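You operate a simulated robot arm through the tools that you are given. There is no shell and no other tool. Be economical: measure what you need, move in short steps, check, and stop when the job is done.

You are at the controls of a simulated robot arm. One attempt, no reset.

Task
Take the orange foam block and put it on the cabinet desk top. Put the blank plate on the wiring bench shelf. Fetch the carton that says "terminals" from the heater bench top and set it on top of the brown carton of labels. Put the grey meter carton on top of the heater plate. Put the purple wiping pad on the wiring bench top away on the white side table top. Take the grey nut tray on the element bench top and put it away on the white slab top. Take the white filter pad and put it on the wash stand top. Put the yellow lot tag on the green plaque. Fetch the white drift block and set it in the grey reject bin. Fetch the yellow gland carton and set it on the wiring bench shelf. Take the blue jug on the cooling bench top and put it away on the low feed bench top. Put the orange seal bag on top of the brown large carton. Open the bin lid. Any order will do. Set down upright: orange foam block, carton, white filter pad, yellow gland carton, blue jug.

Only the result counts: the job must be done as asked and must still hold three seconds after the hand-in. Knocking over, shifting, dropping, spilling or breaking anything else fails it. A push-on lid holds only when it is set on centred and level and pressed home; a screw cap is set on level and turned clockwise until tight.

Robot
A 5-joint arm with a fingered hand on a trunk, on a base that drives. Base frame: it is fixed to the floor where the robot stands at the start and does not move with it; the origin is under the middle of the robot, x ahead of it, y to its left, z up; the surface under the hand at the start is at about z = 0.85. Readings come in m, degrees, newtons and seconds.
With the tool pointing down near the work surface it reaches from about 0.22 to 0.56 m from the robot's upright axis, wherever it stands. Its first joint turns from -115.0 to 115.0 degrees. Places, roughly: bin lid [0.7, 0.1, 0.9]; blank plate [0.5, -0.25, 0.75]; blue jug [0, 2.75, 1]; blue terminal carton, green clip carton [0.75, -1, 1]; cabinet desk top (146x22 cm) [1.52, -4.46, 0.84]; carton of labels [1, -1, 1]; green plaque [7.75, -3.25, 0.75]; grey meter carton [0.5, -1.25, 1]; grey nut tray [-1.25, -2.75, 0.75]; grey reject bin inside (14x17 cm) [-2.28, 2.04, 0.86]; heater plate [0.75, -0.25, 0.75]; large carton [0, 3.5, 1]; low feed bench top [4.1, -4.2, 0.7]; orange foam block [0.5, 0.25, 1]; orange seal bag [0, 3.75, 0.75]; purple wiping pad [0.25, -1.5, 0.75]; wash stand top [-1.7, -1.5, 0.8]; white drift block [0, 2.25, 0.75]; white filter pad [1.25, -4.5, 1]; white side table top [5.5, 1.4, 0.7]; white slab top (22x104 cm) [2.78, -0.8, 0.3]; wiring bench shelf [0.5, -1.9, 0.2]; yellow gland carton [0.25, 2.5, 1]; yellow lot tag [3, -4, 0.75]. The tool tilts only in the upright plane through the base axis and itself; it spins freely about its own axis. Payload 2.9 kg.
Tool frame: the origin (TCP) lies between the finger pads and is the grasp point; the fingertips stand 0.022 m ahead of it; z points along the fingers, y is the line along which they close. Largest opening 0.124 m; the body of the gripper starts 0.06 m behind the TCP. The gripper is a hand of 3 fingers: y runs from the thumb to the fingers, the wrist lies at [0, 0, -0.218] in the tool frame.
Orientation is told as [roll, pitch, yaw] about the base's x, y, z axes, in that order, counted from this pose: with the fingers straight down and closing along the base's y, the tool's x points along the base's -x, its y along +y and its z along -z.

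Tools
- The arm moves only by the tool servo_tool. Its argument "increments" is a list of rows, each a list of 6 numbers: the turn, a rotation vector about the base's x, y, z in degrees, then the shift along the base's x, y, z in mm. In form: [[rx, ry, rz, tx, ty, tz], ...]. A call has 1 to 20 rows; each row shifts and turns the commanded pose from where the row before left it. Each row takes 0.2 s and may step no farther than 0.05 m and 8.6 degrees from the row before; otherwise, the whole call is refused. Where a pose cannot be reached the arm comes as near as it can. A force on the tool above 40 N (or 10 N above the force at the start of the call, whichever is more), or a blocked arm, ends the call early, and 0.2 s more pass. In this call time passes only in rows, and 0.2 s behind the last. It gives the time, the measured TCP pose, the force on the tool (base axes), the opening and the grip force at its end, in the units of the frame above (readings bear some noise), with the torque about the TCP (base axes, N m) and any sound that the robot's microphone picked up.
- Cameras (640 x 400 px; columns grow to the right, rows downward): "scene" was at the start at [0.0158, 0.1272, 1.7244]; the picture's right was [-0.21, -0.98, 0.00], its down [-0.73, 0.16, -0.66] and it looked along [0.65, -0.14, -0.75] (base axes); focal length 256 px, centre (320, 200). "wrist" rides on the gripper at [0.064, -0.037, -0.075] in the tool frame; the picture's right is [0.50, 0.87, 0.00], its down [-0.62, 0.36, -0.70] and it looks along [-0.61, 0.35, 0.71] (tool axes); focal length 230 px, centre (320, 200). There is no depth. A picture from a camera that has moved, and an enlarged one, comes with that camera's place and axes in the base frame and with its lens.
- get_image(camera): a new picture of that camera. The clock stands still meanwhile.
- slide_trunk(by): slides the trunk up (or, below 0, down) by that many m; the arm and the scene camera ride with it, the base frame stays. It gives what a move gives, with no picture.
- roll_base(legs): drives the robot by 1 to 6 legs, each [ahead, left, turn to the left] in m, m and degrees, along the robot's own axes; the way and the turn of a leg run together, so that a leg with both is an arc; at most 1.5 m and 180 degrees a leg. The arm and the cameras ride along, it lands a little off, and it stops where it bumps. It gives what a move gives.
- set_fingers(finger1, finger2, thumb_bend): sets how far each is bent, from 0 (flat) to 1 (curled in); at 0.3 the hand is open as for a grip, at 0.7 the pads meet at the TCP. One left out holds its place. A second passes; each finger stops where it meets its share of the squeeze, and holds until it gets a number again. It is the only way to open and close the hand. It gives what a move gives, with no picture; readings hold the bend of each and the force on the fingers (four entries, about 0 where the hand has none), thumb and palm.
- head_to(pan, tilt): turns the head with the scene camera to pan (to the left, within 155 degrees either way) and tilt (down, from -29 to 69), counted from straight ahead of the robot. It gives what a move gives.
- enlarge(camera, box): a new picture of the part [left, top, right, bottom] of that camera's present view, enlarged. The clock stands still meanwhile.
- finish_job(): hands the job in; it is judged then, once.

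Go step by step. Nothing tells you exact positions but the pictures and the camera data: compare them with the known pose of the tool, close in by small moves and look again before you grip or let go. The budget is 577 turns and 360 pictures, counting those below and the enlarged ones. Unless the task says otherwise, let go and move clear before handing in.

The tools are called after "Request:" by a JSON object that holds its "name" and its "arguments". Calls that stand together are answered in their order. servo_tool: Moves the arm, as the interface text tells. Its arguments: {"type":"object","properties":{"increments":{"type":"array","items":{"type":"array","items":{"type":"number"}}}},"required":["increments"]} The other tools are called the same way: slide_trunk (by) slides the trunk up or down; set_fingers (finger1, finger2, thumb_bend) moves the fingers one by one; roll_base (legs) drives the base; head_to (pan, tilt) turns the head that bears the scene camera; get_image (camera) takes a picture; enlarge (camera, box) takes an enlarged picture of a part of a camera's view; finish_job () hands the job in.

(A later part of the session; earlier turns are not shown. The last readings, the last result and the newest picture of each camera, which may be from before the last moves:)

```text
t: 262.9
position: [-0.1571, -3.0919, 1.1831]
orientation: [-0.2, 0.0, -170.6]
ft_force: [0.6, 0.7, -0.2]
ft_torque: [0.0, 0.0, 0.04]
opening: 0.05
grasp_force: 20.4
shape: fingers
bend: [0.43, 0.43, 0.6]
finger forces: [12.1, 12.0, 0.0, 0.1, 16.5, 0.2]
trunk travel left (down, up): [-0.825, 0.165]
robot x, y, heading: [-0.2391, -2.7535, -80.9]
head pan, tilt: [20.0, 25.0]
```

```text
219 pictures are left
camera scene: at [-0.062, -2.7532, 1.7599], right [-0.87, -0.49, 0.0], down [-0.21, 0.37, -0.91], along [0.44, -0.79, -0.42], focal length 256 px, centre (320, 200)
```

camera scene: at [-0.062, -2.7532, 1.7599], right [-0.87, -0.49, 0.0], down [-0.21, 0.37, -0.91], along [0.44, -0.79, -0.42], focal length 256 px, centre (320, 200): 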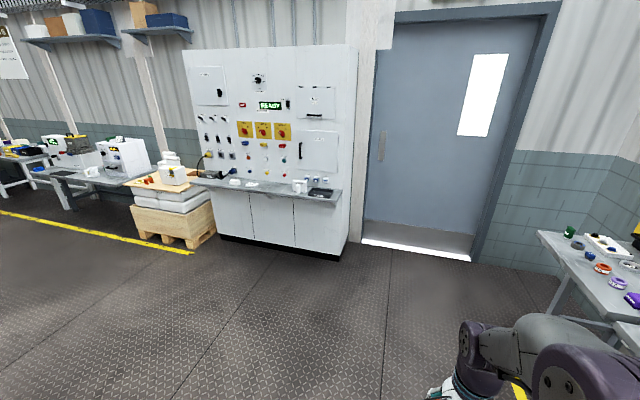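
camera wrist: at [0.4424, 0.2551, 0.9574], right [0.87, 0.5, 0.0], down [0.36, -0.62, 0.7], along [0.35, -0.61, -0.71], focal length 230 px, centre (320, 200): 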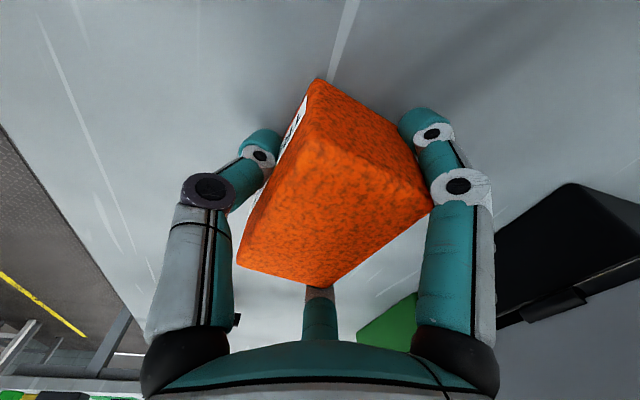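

The cabinet desk ledge is clearly visible. I zoom to see its items and free spots.

Request:
{"name": "enlarge", "arguments": {"camera": "scene", "box": [180, 160, 360, 272]}}

```text
3.56 times, centred on (270, 216) of scene
camera zoom: at [-0.062, -2.7532, 1.7599], right [-0.87, -0.49, 0.0], down [-0.21, 0.37, -0.91], along [0.44, -0.79, -0.42], focal length 910 px, centre (498, 143)
```

zoom: 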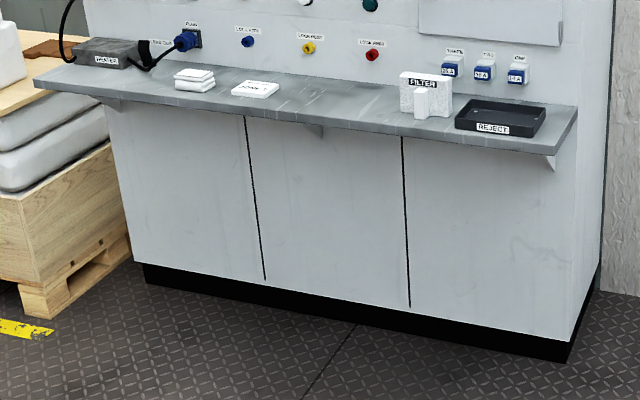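

The ledge has a free span around (1.40,-4.47), left of the FILTER pad. I drive there facing the cabinet.

Request:
{"name": "roll_base", "arguments": {"legs": [[0, 0, 2.4], [1.2, 0, 0], [0, 1.3, 0], [0.3, 0, 0]]}}

Request:
{"name": "head_to", "arguments": {"pan": 0, "tilt": 45}}

Request:
{"name": "get_image", "arguments": {"camera": "scene"}}

```text
t: 277.0
position: [1.4201, -4.2705, 1.1849]
orientation: [-0.1, -0.1, -167.6]
ft_force: [-0.3, 0.8, -0.4]
ft_torque: [0.03, -0.01, -0.03]
opening: 0.0498
grasp_force: 20.0
shape: fingers
bend: [0.43, 0.43, 0.6]
finger forces: [12.0, 12.1, 0.0, 0.0, 16.5, 0.0]
trunk travel left (down, up): [-0.825, 0.165]
robot x, y, heading: [1.3164, -3.9399, -77.6]
head pan, tilt: [20.0, 25.0]
```

```text
t: 277.8
position: [1.4195, -4.271, 1.1842]
orientation: [-0.1, 0.0, -167.7]
ft_force: [0.1, 0.4, 0.1]
ft_torque: [-0.02, -0.01, 0.0]
opening: 0.0497
grasp_force: 20.2
shape: fingers
bend: [0.43, 0.43, 0.6]
finger forces: [12.1, 12.0, 0.0, 0.0, 16.5, 0.0]
trunk travel left (down, up): [-0.825, 0.165]
robot x, y, heading: [1.3187, -3.9363, -77.6]
head pan, tilt: [0.0, 45.0]
```

```text
217 pictures are left
camera scene: at [1.4638, -3.9283, 1.7294], right [-0.98, -0.21, 0.0], down [-0.15, 0.69, -0.71], along [0.15, -0.69, -0.71], focal length 256 px, centre (320, 200)
```

scene: 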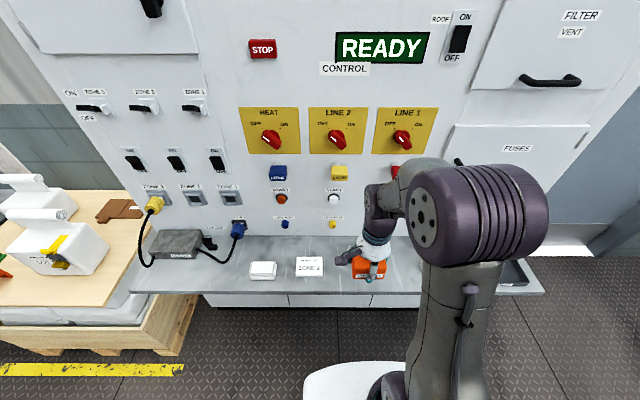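

The spot between FILTER and the ZONE 2 card is free. I move 10 cm closer and bring the block over (1.40,-4.47).

Request:
{"name": "roll_base", "arguments": {"legs": [[0.1, 0, 0]]}}

Request:
{"name": "servo_tool", "arguments": {"increments": [[0, 0, 0, -12, -33, -20], [0, 0, 0, -12, -33, -20], [0, 0, 0, -10, -30, -30], [0, 0, 0, 0, 0, -45], [0, 0, 0, 0, 0, -45], [0, 0, 0, 0, 0, -45], [0, 0, 0, 0, 0, -45], [0, 0, 0, 0, 0, -30]]}}

Request:
{"name": "enlarge", "arguments": {"camera": "scene", "box": [240, 190, 440, 315]}}

```text
t: 278.9
position: [1.4412, -4.3686, 1.1838]
orientation: [0.0, 0.0, -167.6]
ft_force: [0.5, 0.0, 0.0]
ft_torque: [0.01, 0.0, 0.01]
opening: 0.0497
grasp_force: 20.1
shape: fingers
bend: [0.43, 0.43, 0.6]
finger forces: [12.1, 11.9, 0.0, 0.0, 16.5, 0.1]
trunk travel left (down, up): [-0.825, 0.165]
robot x, y, heading: [1.3412, -4.038, -77.8]
head pan, tilt: [0.0, 45.0]
```

```text
t: 280.8
position: [1.4056, -4.4633, 0.905]
orientation: [-0.2, 0.1, -167.5]
ft_force: [-0.7, 0.3, -0.7]
ft_torque: [0.0, 0.02, 0.0]
opening: 0.0492
grasp_force: 19.8
shape: fingers
bend: [0.43, 0.43, 0.61]
finger forces: [11.6, 11.7, 0.0, 0.0, 16.3, 0.0]
trunk travel left (down, up): [-0.825, 0.165]
robot x, y, heading: [1.3399, -4.0335, -77.7]
head pan, tilt: [0.0, 45.0]
```

```text
3.20 times, centred on (340, 252) of scene
camera zoom: at [1.4849, -4.0264, 1.7294], right [-0.98, -0.21, 0.0], down [-0.15, 0.69, -0.71], along [0.15, -0.69, -0.71], focal length 819 px, centre (256, 32)
```

zoom: 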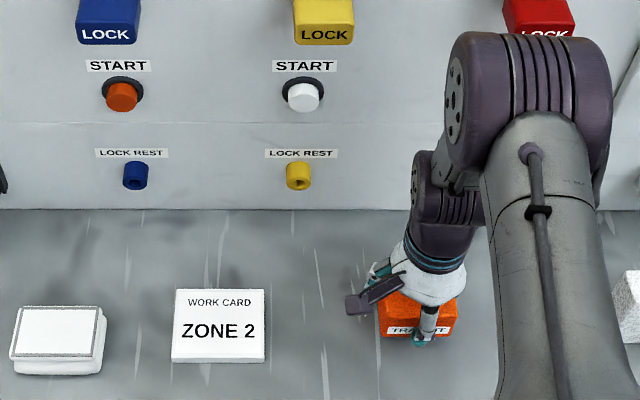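

Clear spot. I lower to contact.

Request:
{"name": "servo_tool", "arguments": {"increments": [[0, 0, 0, 0, 0, -20], [0, 0, 0, 0, 0, -6], [0, 0, 0, 0, 0, -3], [0, 0, 0, 0, 0, -3], [0, 0, 0, 0, 0, -2]]}}

```text
t: 281.6
position: [1.4049, -4.4622, 0.8794]
orientation: [0.5, 0.0, -167.6]
ft_force: [-2.7, 7.3, 34.1]
ft_torque: [0.41, 0.08, 0.07]
opening: 0.0481
grasp_force: 25.1
shape: fingers
bend: [0.43, 0.42, 0.64]
finger forces: [13.3, 13.6, 0.0, 0.0, 23.1, 0.0]
trunk travel left (down, up): [-0.825, 0.165]
robot x, y, heading: [1.3398, -4.0333, -77.8]
head pan, tilt: [0.0, 45.0]
stopped in row 4: the force on the tool passed its limit at 43 N (the readings are from after the stop); the commanded pose is now the measured one
```

Down. I open, rise, and verify.

Request:
{"name": "set_fingers", "arguments": {"finger1": 0.3, "finger2": 0.3, "thumb_bend": 0.3}}

Request:
{"name": "servo_tool", "arguments": {"increments": [[-0.5, 0, 0, 0, 0, 25], [0, 0, 0, 0, 0, 45], [0, 0, 0, 0, 10, 45], [0, 0, 0, 0, 10, 45], [0, 0, 0, -30, 20, 30], [0, 0, 0, -40, 20, 10], [0, 0, 0, -40, 0, 0], [0, 0, 0, -40, 0, 0]]}}

Request:
{"name": "get_image", "arguments": {"camera": "wrist"}}

Request:
{"name": "enlarge", "arguments": {"camera": "scene", "box": [300, 190, 500, 315]}}

```text
t: 282.6
position: [1.4058, -4.4646, 0.8755]
orientation: [0.1, 0.0, -167.5]
ft_force: [-0.6, 0.0, -0.1]
ft_torque: [-0.01, 0.0, 0.01]
opening: 0.1036
grasp_force: 0.0
shape: fingers
bend: [0.3, 0.3, 0.3]
finger forces: [0.0, 0.0, 0.0, 0.0, 0.0, 0.0]
trunk travel left (down, up): [-0.825, 0.165]
robot x, y, heading: [1.3369, -4.0352, -77.7]
head pan, tilt: [0.0, 45.0]
```

```text
t: 284.4
position: [1.256, -4.4069, 1.0777]
orientation: [0.5, -0.2, -167.5]
ft_force: [0.0, -0.4, 0.6]
ft_torque: [0.0, 0.02, 0.01]
opening: 0.1035
grasp_force: 0.0
shape: fingers
bend: [0.3, 0.3, 0.3]
finger forces: [0.0, 0.0, 0.1, 0.1, 0.0, 0.0]
trunk travel left (down, up): [-0.825, 0.165]
robot x, y, heading: [1.3373, -4.0398, -77.8]
head pan, tilt: [0.0, 45.0]
```

```text
215 pictures are left
camera wrist: at [1.3103, -4.3545, 1.1518], right [0.68, -0.74, 0.01], down [-0.52, -0.47, 0.71], along [-0.52, -0.48, -0.71], focal length 230 px, centre (320, 200)
```

wrist: 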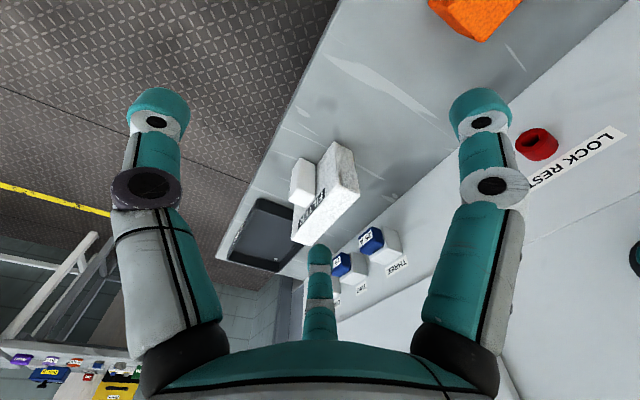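

```text
3.20 times, centred on (400, 252) of scene
camera zoom: at [1.4827, -4.0255, 1.7296], right [-0.98, -0.21, 0.0], down [-0.15, 0.69, -0.71], along [0.15, -0.69, -0.71], focal length 819 px, centre (64, 32)
```

zoom: 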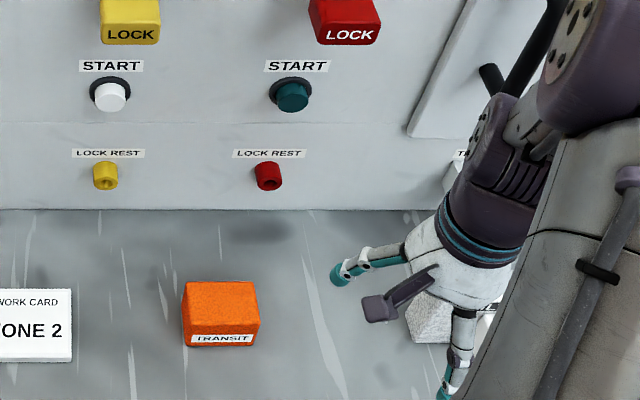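

The orange block stands on the desk. Now the white FILTER pad just right of it: I shift the base 16 cm right and look closer.

Request:
{"name": "roll_base", "arguments": {"legs": [[0, -0.16, 0]]}}

Request:
{"name": "servo_tool", "arguments": {"increments": [[0, 0, 0, 20, 0, 20], [0, 0, 0, 30, 30, 10]]}}

Request:
{"name": "get_image", "arguments": {"camera": "wrist"}}

Request:
{"name": "enlarge", "arguments": {"camera": "scene", "box": [300, 200, 460, 300]}}

```text
t: 285.8
position: [1.1005, -4.4409, 1.0767]
orientation: [0.5, -0.3, -167.5]
ft_force: [0.5, 0.1, 0.7]
ft_torque: [-0.01, 0.04, -0.03]
opening: 0.1036
grasp_force: 0.0
shape: fingers
bend: [0.3, 0.3, 0.3]
finger forces: [0.0, 0.0, 0.0, 0.0, 0.0, 0.1]
trunk travel left (down, up): [-0.825, 0.165]
robot x, y, heading: [1.1827, -4.0705, -77.6]
head pan, tilt: [0.0, 45.0]
```

```text
t: 286.4
position: [1.1518, -4.4094, 1.1069]
orientation: [0.6, -0.2, -167.4]
ft_force: [-0.2, -0.4, 0.9]
ft_torque: [-0.01, 0.0, 0.02]
opening: 0.1036
grasp_force: 0.0
shape: fingers
bend: [0.3, 0.3, 0.3]
finger forces: [0.0, 0.0, 0.0, 0.1, 0.0, 0.1]
trunk travel left (down, up): [-0.825, 0.165]
robot x, y, heading: [1.183, -4.0671, -77.3]
head pan, tilt: [0.0, 45.0]
```

```text
213 pictures are left
camera wrist: at [1.2065, -4.3584, 1.1818], right [0.68, -0.74, 0.01], down [-0.52, -0.47, 0.71], along [-0.52, -0.48, -0.71], focal length 230 px, centre (320, 200)
```

wrist: 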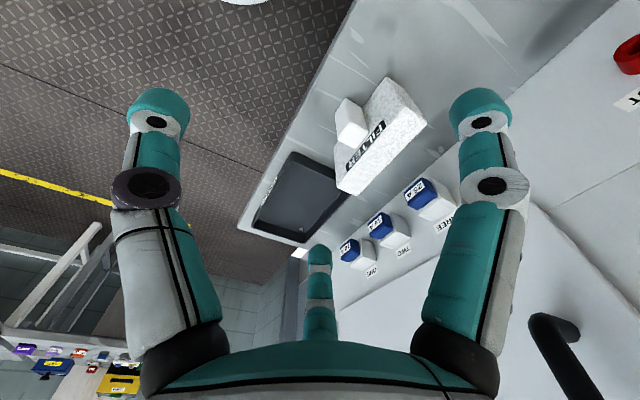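

```text
4.00 times, centred on (380, 250) of scene
camera zoom: at [1.3281, -4.0578, 1.7293], right [-0.98, -0.22, 0.0], down [-0.15, 0.69, -0.71], along [0.15, -0.69, -0.71], focal length 1023 px, centre (80, 0)
```

zoom: 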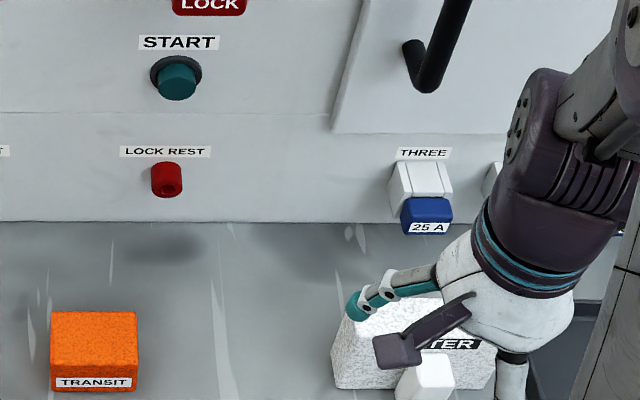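

The FILTER pad is a low slab (~0.15 × 0.06 × 0.05) with a small block in front. I'll grip across its depth with two fingers straddling the front block and the thumb behind, so I spin the hand 180°.

Request:
{"name": "servo_tool", "arguments": {"increments": [[0, 0, 8.5, 0, 0, 0], [0, 0, 8.5, 0, 0, 0], [0, 0, 8.5, 0, 0, 0], [0, 0, 8.5, 0, 0, 0], [0, 0, 8.5, 0, 0, 0], [0, 0, 8.5, 0, 0, 0], [0, 0, 8.5, 0, 0, 0], [0, 0, 8.5, 0, 0, 0], [0, 0, 8.5, 0, 0, 0], [0, 0, 8.5, 0, 0, 0], [0, 0, 8.5, 0, 0, 0], [0, 0, 8.5, 0, 0, 0], [0, 0, 8.5, 0, 0, 0], [0, 0, 8.5, 0, 0, 0], [0, 0, 8.5, 0, 0, 0], [0, 0, 8.5, 0, 0, 0], [0, 0, 8.5, 0, 0, 0], [0, 0, 8.5, 0, 0, 0], [0, 0, 8.5, 0, 0, 0], [0, 0, 8.5, 0, 0, 0]]}}

Request:
{"name": "servo_tool", "arguments": {"increments": [[0, 0, 8.5, -8, -40, -10], [0, 0, 0, -8, -40, -10], [0, 0, 0, -9, -40, -20], [0, 0, 0, 0, 0, -30]]}}

Request:
{"name": "get_image", "arguments": {"camera": "wrist"}}

```text
t: 290.6
position: [1.2465, -4.4073, 1.1071]
orientation: [0.4, 0.1, 2.6]
ft_force: [0.0, -0.7, 0.4]
ft_torque: [-0.03, 0.01, -0.03]
opening: 0.1039
grasp_force: 0.2
shape: fingers
bend: [0.3, 0.3, 0.3]
finger forces: [0.1, 0.0, 0.0, 0.1, 0.0, 0.1]
out of reach, approached as far as the arm can: row 18, 19, 20
trunk travel left (down, up): [-0.825, 0.165]
robot x, y, heading: [1.184, -4.0687, -77.7]
head pan, tilt: [0.0, 45.0]
```

```text
t: 291.6
position: [1.3211, -4.4998, 1.0368]
orientation: [0.5, 0.2, 11.2]
ft_force: [-0.1, -0.5, 0.1]
ft_torque: [0.03, -0.03, 0.07]
opening: 0.104
grasp_force: 0.0
shape: fingers
bend: [0.3, 0.3, 0.3]
finger forces: [0.1, 0.0, 0.1, 0.0, 0.0, 0.0]
out of reach, approached as far as the arm can: row 1, 2, 3
trunk travel left (down, up): [-0.825, 0.165]
robot x, y, heading: [1.1864, -4.0718, -77.6]
head pan, tilt: [0.0, 45.0]
```

```text
211 pictures are left
camera wrist: at [1.2662, -4.5489, 1.1125], right [-0.66, 0.75, 0.01], down [0.54, 0.46, 0.7], along [0.53, 0.47, -0.71], focal length 230 px, centre (320, 200)
```

wrist: 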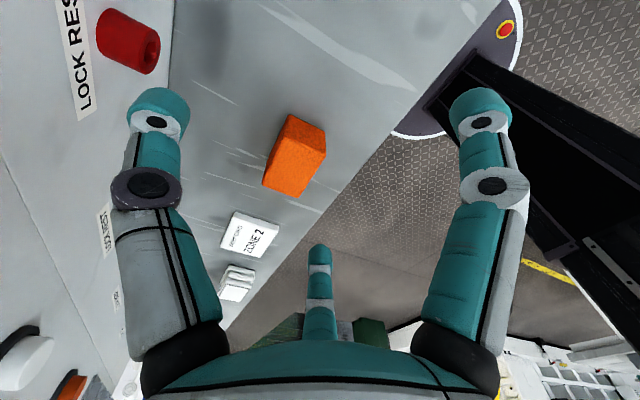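

The hand's spin has a limit, and fuse boxes behind the pad leave no room for a digit there. The pad's front cube is evidently its handle, so I'll grip that with all three digits instead, from the earlier orientation. I spin back.

Request:
{"name": "servo_tool", "arguments": {"increments": [[0, 0, -8.5, 0, 2, 5], [0, 0, -8.5, 0, 2, 5], [0, 0, -8.5, 0, 2, 5], [0, 0, -8.5, 0, 2, 5], [0, 0, -8.5, 0, 2, 5], [0, 0, -8.5, 0, 2, 0], [0, 0, -8.5, 0, 2, 0], [0, 0, -8.5, 0, 2, 0], [0, 0, -8.5, 0, 2, 0], [0, 0, -8.5, 0, 2, 0], [0, 0, -8.5, 0, 2, 0], [0, 0, -8.5, 0, 2, 0], [0, 0, -8.5, 0, 2, 0], [0, 0, -8.5, 0, 2, 0], [0, 0, -8.5, 0, 2, 0], [0, 0, -8.5, 0, 2, 0], [0, 0, -8.5, 0, 2, 0], [0, 0, -8.5, 0, 2, 0], [0, 0, -8.5, 0, 2, 0], [0, 0, -8.5, 0, 2, 0]]}}

Request:
{"name": "servo_tool", "arguments": {"increments": [[0, 0, -8.5, -40, 0, 0], [0, 0, 0, -45, 0, 0], [0, 0, 0, -45, 0, 0], [0, 0, 0, -35, 0, 0]]}}

Request:
{"name": "get_image", "arguments": {"camera": "wrist"}}

```text
t: 295.8
position: [1.3181, -4.4611, 1.0627]
orientation: [0.5, -0.1, -159.0]
ft_force: [-0.6, -0.1, 0.2]
ft_torque: [0.0, 0.0, -0.02]
opening: 0.1038
grasp_force: 0.1
shape: fingers
bend: [0.3, 0.3, 0.3]
finger forces: [0.0, 0.1, 0.1, 0.0, 0.0, 0.0]
trunk travel left (down, up): [-0.825, 0.165]
robot x, y, heading: [1.1824, -4.0656, -77.6]
head pan, tilt: [0.0, 45.0]
```

```text
t: 296.8
position: [1.152, -4.4591, 1.0631]
orientation: [0.7, -0.2, -167.4]
ft_force: [0.8, 0.4, 0.8]
ft_torque: [-0.01, 0.0, 0.0]
opening: 0.1038
grasp_force: 0.1
shape: fingers
bend: [0.3, 0.3, 0.3]
finger forces: [0.0, 0.0, 0.0, 0.0, 0.1, 0.1]
trunk travel left (down, up): [-0.825, 0.165]
robot x, y, heading: [1.1852, -4.0696, -77.4]
head pan, tilt: [0.0, 45.0]
```

```text
210 pictures are left
camera wrist: at [1.207, -4.4086, 1.1369], right [0.68, -0.74, 0.01], down [-0.52, -0.48, 0.71], along [-0.52, -0.48, -0.71], focal length 230 px, centre (320, 200)
```

wrist: 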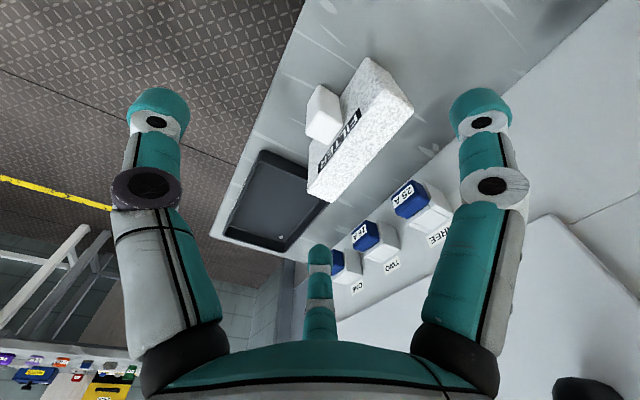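

Request:
{"name": "servo_tool", "arguments": {"increments": [[-0.6, 0.2, 0, -25, -28, -20], [0, 0, 0, 0, 0, -45], [0, 0, 0, 0, 0, -45], [0, 0, 0, 0, 0, -20]]}}

Request:
{"name": "get_image", "arguments": {"camera": "wrist"}}

```text
t: 297.6
position: [1.1258, -4.488, 0.9661]
orientation: [2.0, -0.7, -167.3]
ft_force: [-1.1, 4.0, 20.2]
ft_torque: [-0.62, -0.48, 0.15]
opening: 0.1079
grasp_force: 10.6
shape: fingers
bend: [0.25, 0.28, 0.3]
finger forces: [13.2, 8.0, 0.0, 0.0, 0.0, 0.0]
trunk travel left (down, up): [-0.825, 0.165]
robot x, y, heading: [1.18, -4.0678, -77.6]
head pan, tilt: [0.0, 45.0]
stopped in row 3: the force on the tool passed its limit at 84 N (the readings are from after the stop); the commanded pose is now the measured one
```

```text
209 pictures are left
camera wrist: at [1.1814, -4.4345, 1.0394], right [0.68, -0.74, 0.02], down [-0.52, -0.46, 0.72], along [-0.52, -0.5, -0.69], focal length 230 px, centre (320, 200)
```

wrist: 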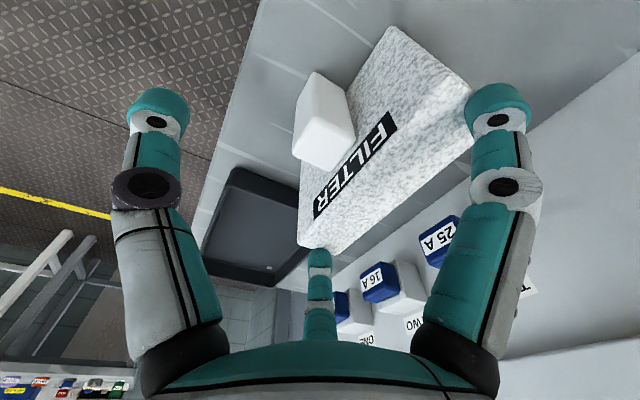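

The pad is taller than I assumed (top ≈ 0.94). I raise, move aside and measure it properly with the head camera.

Request:
{"name": "servo_tool", "arguments": {"increments": [[-2, 0.7, 0, 0, 0, 40], [0, 0, 0, 0, 20, 40], [0, 0, 0, -40, 25, 0], [0, 0, 0, -40, 25, 0], [0, 0, 0, -40, 25, 0], [0, 0, 0, -40, 25, 0]]}}

Request:
{"name": "enlarge", "arguments": {"camera": "scene", "box": [340, 210, 480, 297]}}

```text
t: 299.0
position: [0.9669, -4.3709, 1.0446]
orientation: [1.9, -2.9, -167.5]
ft_force: [-0.9, -0.2, 1.0]
ft_torque: [0.01, -0.03, -0.02]
opening: 0.1039
grasp_force: 0.0
shape: fingers
bend: [0.3, 0.3, 0.3]
finger forces: [0.1, 0.0, 0.1, 0.1, 0.1, 0.1]
trunk travel left (down, up): [-0.825, 0.165]
robot x, y, heading: [1.1819, -4.0719, -77.5]
head pan, tilt: [0.0, 45.0]
```

```text
4.57 times, centred on (410, 254) of scene
camera zoom: at [1.3251, -4.059, 1.7296], right [-0.98, -0.22, 0.0], down [-0.15, 0.69, -0.71], along [0.15, -0.69, -0.71], focal length 1170 px, centre (-91, -45)
```

zoom: 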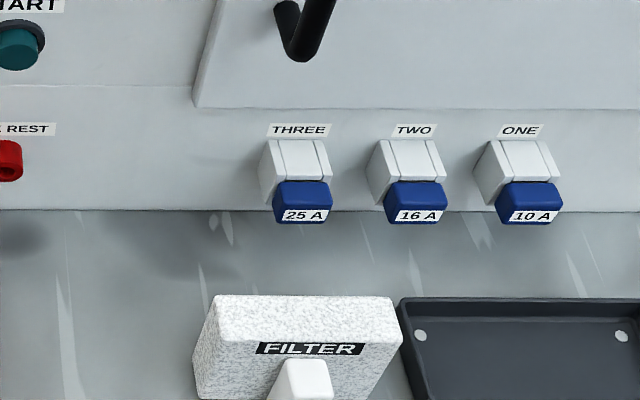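

The pad is a standing slab (~0.125 × 0.04 × 0.10) with a ~0.035 m handle cube in front. I'll take the cube with all three digits; I look at it from above front.

Request:
{"name": "servo_tool", "arguments": {"increments": [[2.5, -2.4, 0, 40, -18, 0], [0, 0, 0, 45, -15, 0], [0, 0, 0, 45, -15, 0], [0, 0, 0, 40, -12, -5]]}}

Request:
{"name": "get_image", "arguments": {"camera": "wrist"}}

```text
t: 300.0
position: [1.1387, -4.4301, 1.0387]
orientation: [0.7, -0.5, -167.6]
ft_force: [-0.8, -0.5, -0.3]
ft_torque: [0.04, -0.02, -0.02]
opening: 0.1044
grasp_force: 0.1
shape: fingers
bend: [0.3, 0.3, 0.3]
finger forces: [0.0, 0.1, 0.0, 0.0, 0.0, 0.0]
trunk travel left (down, up): [-0.825, 0.165]
robot x, y, heading: [1.1793, -4.0662, -77.5]
head pan, tilt: [0.0, 45.0]
```

```text
207 pictures are left
camera wrist: at [1.1944, -4.3786, 1.1129], right [0.68, -0.74, 0.01], down [-0.52, -0.47, 0.71], along [-0.52, -0.48, -0.7], focal length 230 px, centre (320, 200)
```

wrist: 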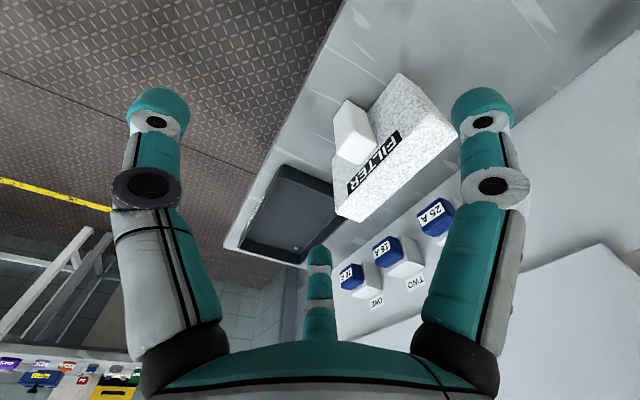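

Request:
{"name": "enlarge", "arguments": {"camera": "wrist", "box": [300, 50, 480, 162]}}

```text
3.56 times, centred on (390, 106) of wrist
camera zoom: at [1.1944, -4.3786, 1.1129], right [0.68, -0.74, 0.01], down [-0.52, -0.47, 0.71], along [-0.52, -0.48, -0.7], focal length 818 px, centre (71, 534)
```

zoom: 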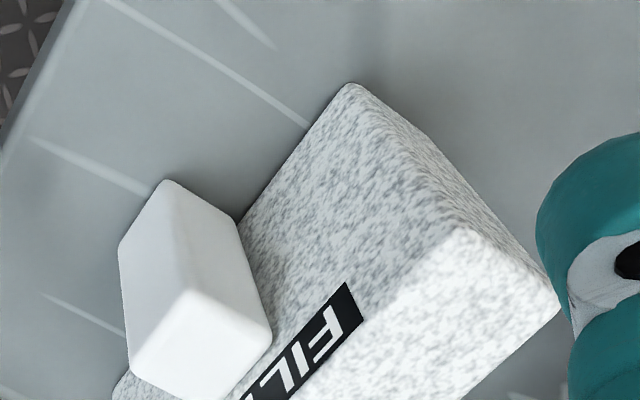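

The handle is a slim post, ~0.028 m square, top at z 0.915, centre (1.1255,-4.492), right against the pad. I pre-close the fingers to pass between post sides and pad, and hover just above it.

Request:
{"name": "set_fingers", "arguments": {"finger1": 0.55, "finger2": 0.55, "thumb_bend": 0.4}}

Request:
{"name": "servo_tool", "arguments": {"increments": [[0.6, -0.6, 0, -8, -26, -20], [0, 0, 0, -7, -26, -30], [0, 0, 0, 0, 0, -36]]}}

Request:
{"name": "get_image", "arguments": {"camera": "wrist"}}

```text
t: 301.0
position: [1.1371, -4.4292, 1.0391]
orientation: [0.9, -0.4, -167.4]
ft_force: [-0.1, 0.8, -0.3]
ft_torque: [-0.02, 0.0, -0.01]
opening: 0.0582
grasp_force: 0.0
shape: fingers
bend: [0.55, 0.55, 0.4]
finger forces: [0.0, 0.0, 0.0, 0.1, 0.0, 0.0]
trunk travel left (down, up): [-0.825, 0.165]
robot x, y, heading: [1.1803, -4.066, -77.5]
head pan, tilt: [0.0, 45.0]
```

```text
t: 301.8
position: [1.1194, -4.4827, 0.9544]
orientation: [0.2, -0.1, -167.5]
ft_force: [-0.4, -0.4, -0.7]
ft_torque: [-0.01, 0.0, 0.02]
opening: 0.058
grasp_force: 0.2
shape: fingers
bend: [0.55, 0.55, 0.4]
finger forces: [0.1, 0.1, 0.0, 0.0, 0.0, 0.0]
trunk travel left (down, up): [-0.825, 0.165]
robot x, y, heading: [1.1798, -4.0674, -77.6]
head pan, tilt: [0.0, 45.0]
```

```text
205 pictures are left
camera wrist: at [1.1747, -4.4324, 1.0295], right [0.68, -0.74, 0.0], down [-0.52, -0.48, 0.7], along [-0.52, -0.48, -0.71], focal length 230 px, centre (320, 200)
```

wrist: 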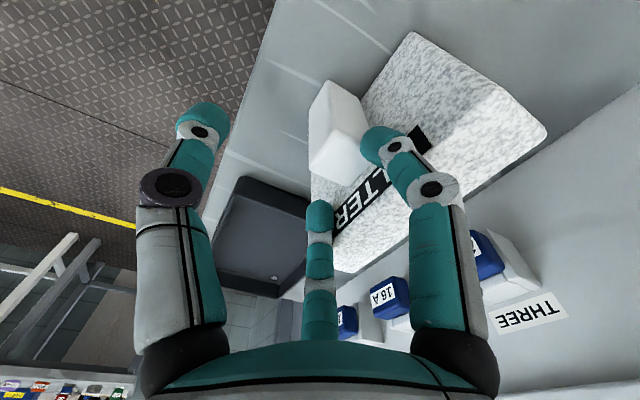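

The post is 6 mm left of the axis; I correct and descend over it.

Request:
{"name": "servo_tool", "arguments": {"increments": [[0, 0, 0, 6.5, 0.5, -5], [0, 0, 0, 0, 0, -15], [0, 0, 0, 0, 0, -15], [0, 0, 0, 0, 0, -15], [0, 0, 0, 0, 0, -12]]}}

Request:
{"name": "get_image", "arguments": {"camera": "wrist"}}

```text
t: 303.0
position: [1.1287, -4.4822, 0.8929]
orientation: [0.2, 0.0, -167.4]
ft_force: [-0.7, 1.0, -0.2]
ft_torque: [0.01, -0.01, 0.01]
opening: 0.0578
grasp_force: 0.4
shape: fingers
bend: [0.55, 0.55, 0.4]
finger forces: [0.1, 0.2, 0.0, 0.1, 0.1, 0.0]
trunk travel left (down, up): [-0.825, 0.165]
robot x, y, heading: [1.1797, -4.0719, -77.5]
head pan, tilt: [0.0, 45.0]
```

```text
204 pictures are left
camera wrist: at [1.1835, -4.4322, 0.9661], right [0.68, -0.74, 0.0], down [-0.52, -0.48, 0.7], along [-0.52, -0.48, -0.71], focal length 230 px, centre (320, 200)
```

wrist: 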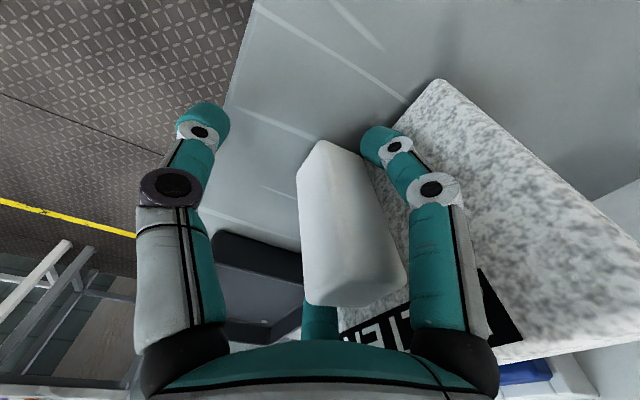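

Fingers straddle the post cleanly. I close all three digits.

Request:
{"name": "set_fingers", "arguments": {"finger1": 0.85, "finger2": 0.85, "thumb_bend": 0.85}}

Request:
{"name": "get_image", "arguments": {"camera": "wrist"}}

```text
t: 304.0
position: [1.128, -4.4822, 0.8923]
orientation: [0.2, 0.0, -167.4]
ft_force: [-0.8, 3.3, 2.7]
ft_torque: [-0.1, 0.02, 0.02]
opening: 0.009
grasp_force: 17.5
shape: fingers
bend: [0.6, 0.6, 0.75]
finger forces: [11.6, 11.2, 0.1, 0.1, 12.3, 0.1]
trunk travel left (down, up): [-0.825, 0.165]
robot x, y, heading: [1.1811, -4.0675, -77.9]
head pan, tilt: [0.0, 45.0]
```

```text
203 pictures are left
camera wrist: at [1.1834, -4.4313, 0.9667], right [0.68, -0.74, 0.0], down [-0.52, -0.48, 0.7], along [-0.52, -0.48, -0.71], focal length 230 px, centre (320, 200)
```

wrist: 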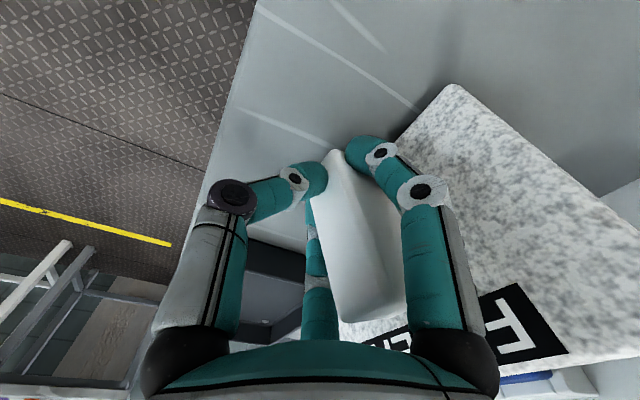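

Good three-point grasp. I lift gently and check.

Request:
{"name": "servo_tool", "arguments": {"increments": [[0, 0, 0, 0, 0, 10], [0, 0, 0, 0, 0, 20], [0, 0, 0, 0, 0, 30], [0, 0, 0, 0, 10, 40], [0, 0, 0, 0, 20, 40], [0, 0, 0, 0, 30, 40], [0, 0, 0, 0, 30, 40]]}}

Request:
{"name": "get_image", "arguments": {"camera": "scene"}}

```text
t: 305.6
position: [1.1285, -4.3895, 1.1103]
orientation: [0.2, -0.1, -167.4]
ft_force: [0.0, 0.2, 0.4]
ft_torque: [-0.01, 0.06, -0.01]
opening: 0.0104
grasp_force: 10.4
shape: fingers
bend: [0.62, 0.61, 0.85]
finger forces: [10.8, 10.7, 0.0, 0.1, 0.0, 0.0]
trunk travel left (down, up): [-0.825, 0.165]
robot x, y, heading: [1.1793, -4.0723, -77.6]
head pan, tilt: [0.0, 45.0]
```

```text
202 pictures are left
camera scene: at [1.3277, -4.0572, 1.7293], right [-0.98, -0.22, 0.0], down [-0.15, 0.69, -0.71], along [0.15, -0.69, -0.71], focal length 256 px, centre (320, 200)
```

scene: 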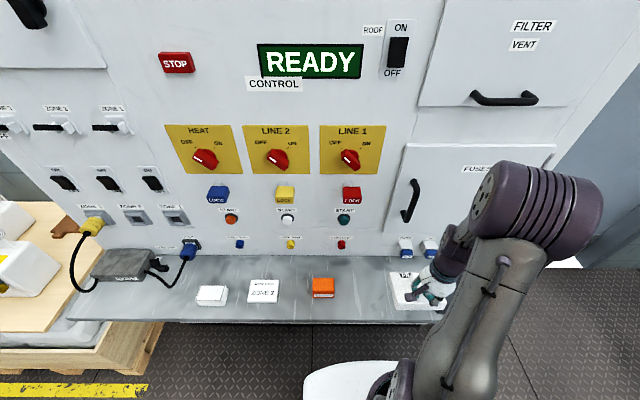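

Request:
{"name": "get_image", "arguments": {"camera": "wrist"}}

Request:
{"name": "enlarge", "arguments": {"camera": "scene", "box": [370, 240, 480, 309]}}

```text
201 pictures are left
camera wrist: at [1.1835, -4.3392, 1.1856], right [0.68, -0.74, 0.0], down [-0.52, -0.48, 0.7], along [-0.52, -0.48, -0.71], focal length 230 px, centre (320, 200)
```

wrist: 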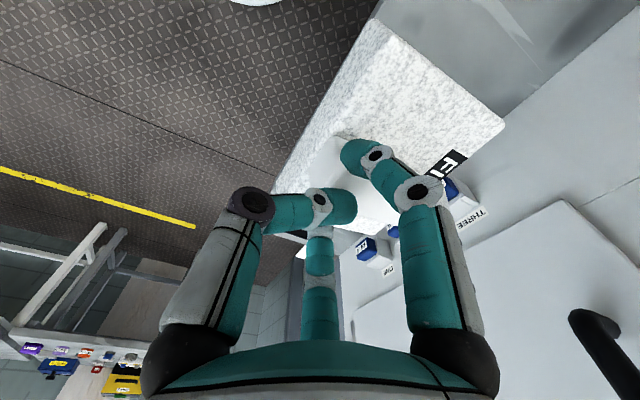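

```text
5.80 times, centred on (425, 274) of scene
camera zoom: at [1.3277, -4.0572, 1.7293], right [-0.98, -0.22, 0.0], down [-0.15, 0.69, -0.71], along [0.15, -0.69, -0.71], focal length 1483 px, centre (-289, -232)
```

zoom: 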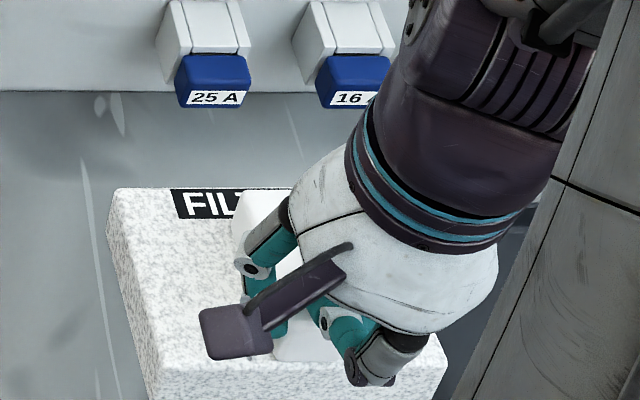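

The pad swung in the two-finger pinch (thumb slipped): it now hangs with its front face up. I'll lay it flat on the ledge here, then re-grip the post firmly lengthwise; tilting the tool 90° later will stand it upright.

Request:
{"name": "servo_tool", "arguments": {"increments": [[0, 0, 0, 0, -35, -20], [0, 0, 0, 0, -35, -30], [0, 0, 0, 0, -30, -40], [0, 0, 0, 0, 0, -40], [0, 0, 0, 0, 0, -30], [0, 0, 0, 0, 0, -15], [0, 0, 0, 0, 0, -8], [0, 0, 0, 0, 0, -5], [0, 0, 0, 0, 0, -4]]}}

Request:
{"name": "get_image", "arguments": {"camera": "wrist"}}

```text
t: 307.6
position: [1.1269, -4.4927, 0.9211]
orientation: [0.6, -0.2, -167.6]
ft_force: [-1.6, -0.1, 21.1]
ft_torque: [-0.27, 0.0, -0.04]
opening: 0.0121
grasp_force: 16.8
shape: fingers
bend: [0.61, 0.6, 0.86]
finger forces: [14.9, 15.9, 0.0, 0.0, 3.5, 0.0]
trunk travel left (down, up): [-0.825, 0.165]
robot x, y, heading: [1.1826, -4.0699, -77.6]
head pan, tilt: [0.0, 45.0]
```

```text
199 pictures are left
camera wrist: at [1.1822, -4.441, 0.9944], right [0.68, -0.74, 0.01], down [-0.52, -0.48, 0.71], along [-0.52, -0.48, -0.71], focal length 230 px, centre (320, 200)
```

wrist: 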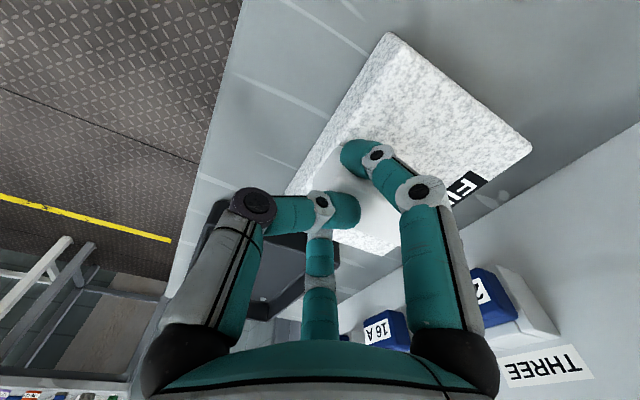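

It lies flat. I release, rise, turn the hand so thumb and fingers close across the post, and view.

Request:
{"name": "set_fingers", "arguments": {"finger1": 0.4, "finger2": 0.4, "thumb_bend": 0.4}}

Request:
{"name": "servo_tool", "arguments": {"increments": [[0, 0, 0, 0, 0, 30], [0, 0, 0, 0, 10, 40], [0, 0, 8.1, 0, 0, 0], [0, 0, 8.1, 0, 0, 0], [0, 0, 8.1, 0, 0, 0], [0, 0, 8.1, 0, 0, 0], [0, 0, 8.1, 0, 0, 0], [0, 0, 8.1, 0, 0, 0], [0, 0, 8.1, 0, 0, 0], [0, 0, 8.1, 0, 0, 0], [0, 0, 8.1, 0, 0, 0], [0, 0, 8.1, 0, 0, 0], [0, 0, 8.1, 0, 0, 0]]}}

Request:
{"name": "get_image", "arguments": {"camera": "wrist"}}

```text
t: 308.8
position: [1.1268, -4.4939, 0.9212]
orientation: [0.6, -0.2, -167.5]
ft_force: [-0.5, 0.1, 34.2]
ft_torque: [0.04, -0.11, -0.03]
opening: 0.0459
grasp_force: 16.5
shape: fingers
bend: [0.4, 0.4, 1.0]
finger forces: [2.0, 0.1, 0.1, 0.0, 31.1, 0.0]
trunk travel left (down, up): [-0.825, 0.165]
robot x, y, heading: [1.1789, -4.0736, -77.6]
head pan, tilt: [0.0, 45.0]
stopped: the force on the tool passed its limit at 40 N (the readings are from after the stop); the commanded pose is now the measured one
```

```text
t: 311.6
position: [1.1269, -4.4835, 0.9885]
orientation: [0.0, 0.0, -78.2]
ft_force: [-0.5, -1.0, -0.9]
ft_torque: [-0.01, -0.01, 0.02]
opening: 0.0769
grasp_force: 0.0
shape: fingers
bend: [0.4, 0.4, 0.4]
finger forces: [0.1, 0.0, 0.1, 0.0, 0.1, 0.1]
trunk travel left (down, up): [-0.825, 0.165]
robot x, y, heading: [1.184, -4.0687, -77.5]
head pan, tilt: [0.0, 45.0]
```

```text
198 pictures are left
camera wrist: at [1.0781, -4.4277, 1.0638], right [0.75, 0.67, 0.0], down [0.47, -0.53, 0.7], along [0.47, -0.52, -0.71], focal length 230 px, centre (320, 200)
```

wrist: 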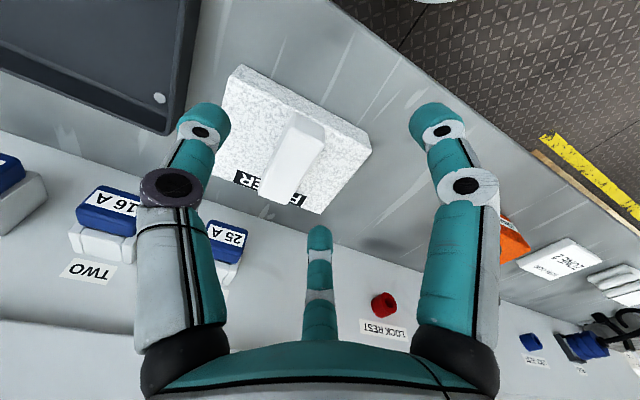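

The post now lies on top of the pad, centre about (1.133,-4.528), axis -74°. I spin the hand so the wrist camera will be on the upper side when the tool is later tilted horizontal.

Request:
{"name": "servo_tool", "arguments": {"increments": [[0, 0, -8.4, 0, 0, 2], [0, 0, -8.4, 0, 0, 2], [0, 0, -8.4, 0, 0, 2], [0, 0, -8.4, 0, 0, 2], [0, 0, -8.4, 0, 0, 2], [0, 0, -8.4, 0, 0, 0], [0, 0, -8.4, 0, 0, 0], [0, 0, -8.4, 0, 0, 0], [0, 0, -8.4, 0, 0, 0], [0, 0, -8.4, 0, 0, 0], [0, 0, -8.4, 0, 0, 0], [0, 0, -8.4, 0, 0, 0], [0, 0, -8.4, 0, 0, 0], [0, 0, -8.4, 0, 0, 0], [0, 0, -8.4, 0, 0, 0], [0, 0, -8.4, 0, 0, 0], [0, 0, -8.4, 0, 0, 0], [0, 0, -8.4, 0, 0, 0], [0, 0, -8.4, 0, 0, 0], [0, 0, -8.4, 0, 0, 0]]}}

Request:
{"name": "servo_tool", "arguments": {"increments": [[0, 0, -8.4, 6, -35, 0]]}}

Request:
{"name": "get_image", "arguments": {"camera": "wrist"}}

```text
t: 315.8
position: [1.1255, -4.4824, 0.998]
orientation: [0.0, 0.1, 113.5]
ft_force: [-1.2, 0.3, 0.1]
ft_torque: [0.0, -0.01, 0.0]
opening: 0.0769
grasp_force: 0.1
shape: fingers
bend: [0.4, 0.4, 0.4]
finger forces: [0.0, 0.1, 0.1, 0.0, 0.0, 0.0]
trunk travel left (down, up): [-0.825, 0.165]
robot x, y, heading: [1.1795, -4.0707, -77.6]
head pan, tilt: [0.0, 45.0]
```

```text
t: 316.2
position: [1.1332, -4.5193, 0.9986]
orientation: [0.0, -0.2, 105.1]
ft_force: [0.3, -0.6, -0.2]
ft_torque: [0.01, -0.02, -0.01]
opening: 0.0768
grasp_force: 0.0
shape: fingers
bend: [0.4, 0.4, 0.4]
finger forces: [0.0, 0.1, 0.0, 0.0, 0.0, 0.0]
trunk travel left (down, up): [-0.825, 0.165]
robot x, y, heading: [1.1795, -4.0707, -77.8]
head pan, tilt: [0.0, 45.0]
```

```text
197 pictures are left
camera wrist: at [1.1861, -4.5711, 1.0732], right [-0.71, -0.71, 0.0], down [-0.5, 0.5, 0.7], along [-0.5, 0.5, -0.71], focal length 230 px, centre (320, 200)
```

wrist: 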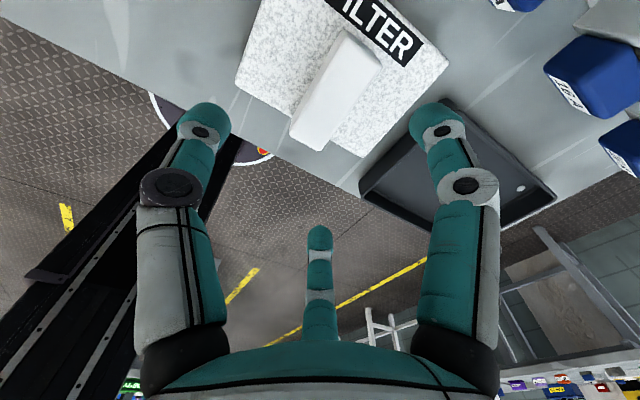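

Request:
{"name": "servo_tool", "arguments": {"increments": [[0, 0.2, 4.5, 4.5, -11, -30], [0, 0, 0, 0, 0, -35], [0, 0, 0, 0, 0, -24]]}}

Request:
{"name": "set_fingers", "arguments": {"finger1": 0.9, "finger2": 0.9, "thumb_bend": 0.9}}

Request:
{"name": "get_image", "arguments": {"camera": "wrist"}}

```text
t: 317.0
position: [1.1381, -4.5283, 0.9113]
orientation: [0.2, 0.5, 109.6]
ft_force: [-1.6, -6.1, 23.6]
ft_torque: [0.26, -1.16, -0.29]
opening: 0.0781
grasp_force: 11.1
shape: fingers
bend: [0.4, 0.4, 0.39]
finger forces: [0.8, 0.1, 0.1, 0.0, 22.3, 0.0]
trunk travel left (down, up): [-0.825, 0.165]
robot x, y, heading: [1.1791, -4.0695, -77.5]
head pan, tilt: [0.0, 45.0]
```

```text
t: 317.6
position: [1.1389, -4.5282, 0.9119]
orientation: [0.4, 0.5, 109.7]
ft_force: [1.3, 4.8, 27.8]
ft_torque: [0.49, -0.97, -0.09]
opening: 0.0711
grasp_force: 20.9
shape: fingers
bend: [0.43, 0.47, 0.46]
finger forces: [7.3, 12.8, 0.1, 0.0, 21.2, 0.0]
trunk travel left (down, up): [-0.825, 0.165]
robot x, y, heading: [1.1838, -4.0689, -77.4]
head pan, tilt: [0.0, 45.0]
stopped: the force on the tool passed its limit at 42 N (the readings are from after the stop); the commanded pose is now the measured one
```

```text
196 pictures are left
camera wrist: at [1.1951, -4.5737, 0.988], right [-0.65, -0.76, 0.01], down [-0.54, 0.47, 0.7], along [-0.54, 0.45, -0.72], focal length 230 px, centre (320, 200)
```

wrist: 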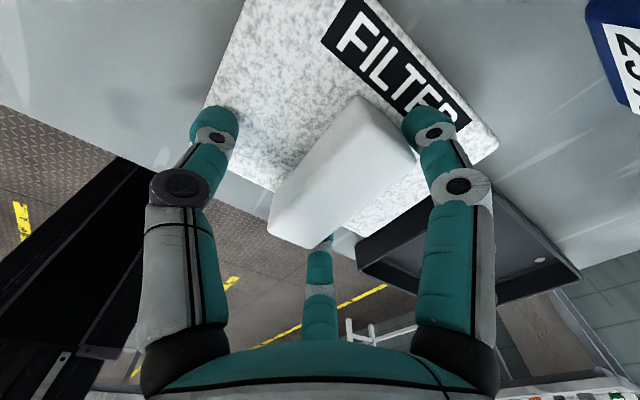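

The tips press on the pad face; I raise 12 mm and close again.

Request:
{"name": "servo_tool", "arguments": {"increments": [[-0.3, -0.4, 0, 0, 0, 13]]}}

Request:
{"name": "set_fingers", "arguments": {"finger1": 0.9, "finger2": 0.9, "thumb_bend": 0.9}}

Request:
{"name": "get_image", "arguments": {"camera": "wrist"}}

```text
t: 318.0
position: [1.138, -4.5316, 0.9211]
orientation: [0.3, 0.5, 109.7]
ft_force: [0.0, 0.2, -0.9]
ft_torque: [0.0, 0.03, -0.01]
opening: 0.039
grasp_force: 0.1
shape: fingers
bend: [0.53, 0.62, 0.55]
finger forces: [0.0, 0.0, 0.1, 0.1, 0.0, 0.0]
trunk travel left (down, up): [-0.825, 0.165]
robot x, y, heading: [1.1788, -4.0706, -77.6]
head pan, tilt: [0.0, 45.0]
```

```text
t: 319.0
position: [1.1379, -4.5307, 0.9223]
orientation: [0.3, 0.5, 109.7]
ft_force: [-0.5, -0.2, 1.4]
ft_torque: [-0.18, -0.01, -0.08]
opening: 0.0233
grasp_force: 25.6
shape: fingers
bend: [0.53, 0.78, 0.64]
finger forces: [15.3, 13.7, 0.0, 0.0, 22.4, 0.0]
trunk travel left (down, up): [-0.825, 0.165]
robot x, y, heading: [1.1784, -4.0674, -77.5]
head pan, tilt: [0.0, 45.0]
```

```text
195 pictures are left
camera wrist: at [1.1946, -4.5767, 0.9979], right [-0.65, -0.76, 0.01], down [-0.54, 0.47, 0.7], along [-0.54, 0.45, -0.72], focal length 230 px, centre (320, 200)
```

wrist: 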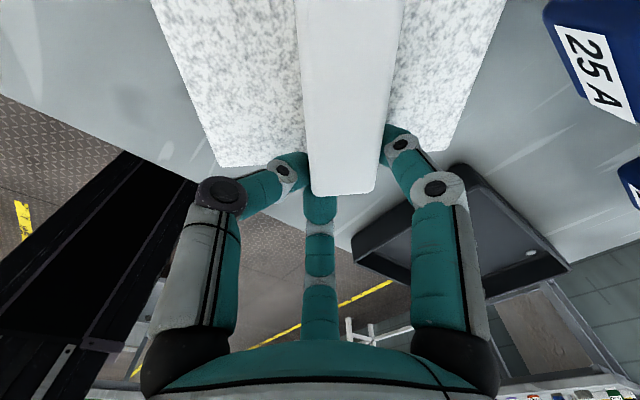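

The pad yawed because I gripped near the post's end. While holding it, I drag it 4 cm toward me (away from the fuses) and square it, then release.

Request:
{"name": "servo_tool", "arguments": {"increments": [[0, 0, 0, 0, 0, 12], [0, 0, -7.5, 0, 10, 0], [0, 0, -7.5, 0, 10, 0], [0, 0, -7.5, 0, 10, 0], [0, 0, -7.5, 0, 10, 0], [0, 0, 0, 0, 0, -8], [0, 0, 0, 0, 0, -4]]}}

Request:
{"name": "set_fingers", "arguments": {"finger1": 0.4, "finger2": 0.4, "thumb_bend": 0.4}}

Request:
{"name": "servo_tool", "arguments": {"increments": [[0, 0, 0, 0, 0, 40], [0, 0, 7.5, 0, -10, 20], [0, 0, 7.5, 0, -10, 0], [0, 0, 7.5, 0, -10, 0], [0, 0, 7.5, 0, 0, 0]]}}

Request:
{"name": "get_image", "arguments": {"camera": "wrist"}}

```text
t: 320.6
position: [1.138, -4.4908, 0.9236]
orientation: [0.0, 0.8, 79.6]
ft_force: [1.5, 2.1, 4.3]
ft_torque: [-0.24, 0.12, -0.08]
opening: 0.0235
grasp_force: 26.3
shape: fingers
bend: [0.53, 0.79, 0.74]
finger forces: [15.1, 14.8, 0.0, 0.0, 22.5, 0.1]
trunk travel left (down, up): [-0.825, 0.165]
robot x, y, heading: [1.1794, -4.0691, -77.4]
head pan, tilt: [0.0, 45.0]
```

```text
t: 321.6
position: [1.1377, -4.4903, 0.9231]
orientation: [0.1, 0.6, 79.6]
ft_force: [0.1, 0.8, -0.6]
ft_torque: [0.03, 0.02, -0.02]
opening: 0.077
grasp_force: 0.0
shape: fingers
bend: [0.4, 0.4, 0.4]
finger forces: [0.0, 0.0, 0.0, 0.1, 0.0, 0.0]
trunk travel left (down, up): [-0.825, 0.165]
robot x, y, heading: [1.1819, -4.0676, -77.3]
head pan, tilt: [0.0, 45.0]
```

```text
t: 322.8
position: [1.1369, -4.5203, 0.9827]
orientation: [0.4, 0.6, 109.8]
ft_force: [-0.6, 0.6, -0.3]
ft_torque: [-0.02, -0.03, 0.01]
opening: 0.0764
grasp_force: 0.0
shape: fingers
bend: [0.4, 0.4, 0.4]
finger forces: [0.0, 0.0, 0.1, 0.0, 0.0, 0.1]
trunk travel left (down, up): [-0.825, 0.165]
robot x, y, heading: [1.1829, -4.0709, -77.5]
head pan, tilt: [0.0, 45.0]
```

```text
194 pictures are left
camera wrist: at [1.1949, -4.5662, 1.0588], right [-0.65, -0.76, 0.01], down [-0.54, 0.47, 0.7], along [-0.54, 0.45, -0.72], focal length 230 px, centre (320, 200)
```

wrist: 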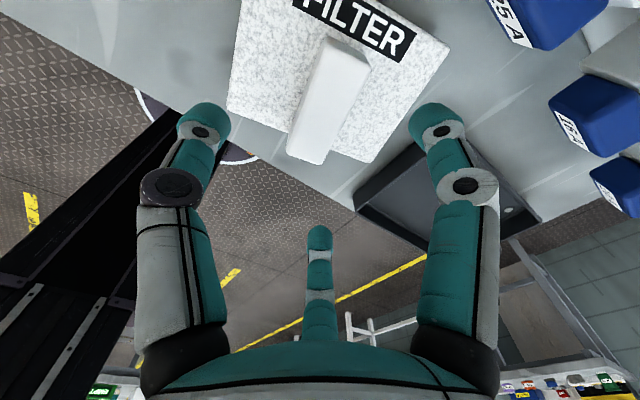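

The pad is now clear of the fuses; its post lies at about -56°. I align the hand with it (turn +14°, shift 15 mm along) and grip.

Request:
{"name": "servo_tool", "arguments": {"increments": [[-0.4, -0.5, 7, 4, -6, 0], [0, 0, 7, 4, -6, 0], [0, 0, 0, 0, 0, -30], [0, 0, 0, 0, 0, -27]]}}

Request:
{"name": "get_image", "arguments": {"camera": "wrist"}}

```text
t: 323.8
position: [1.1471, -4.5328, 0.9267]
orientation: [0.5, 0.5, 123.7]
ft_force: [-0.2, 0.7, 0.7]
ft_torque: [0.03, -0.05, 0.0]
opening: 0.0766
grasp_force: 0.0
shape: fingers
bend: [0.4, 0.4, 0.4]
finger forces: [0.0, 0.0, 0.1, 0.0, 0.1, 0.1]
trunk travel left (down, up): [-0.825, 0.165]
robot x, y, heading: [1.1839, -4.0682, -77.6]
head pan, tilt: [0.0, 45.0]
```

```text
193 pictures are left
camera wrist: at [1.2132, -4.5629, 1.0016], right [-0.44, -0.9, 0.01], down [-0.64, 0.32, 0.7], along [-0.63, 0.3, -0.72], focal length 230 px, centre (320, 200)
```

wrist: 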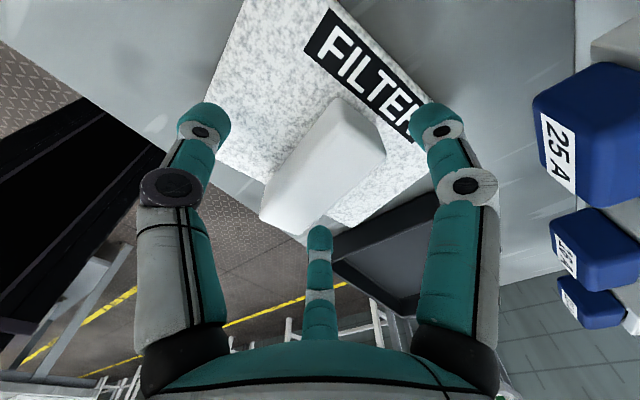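

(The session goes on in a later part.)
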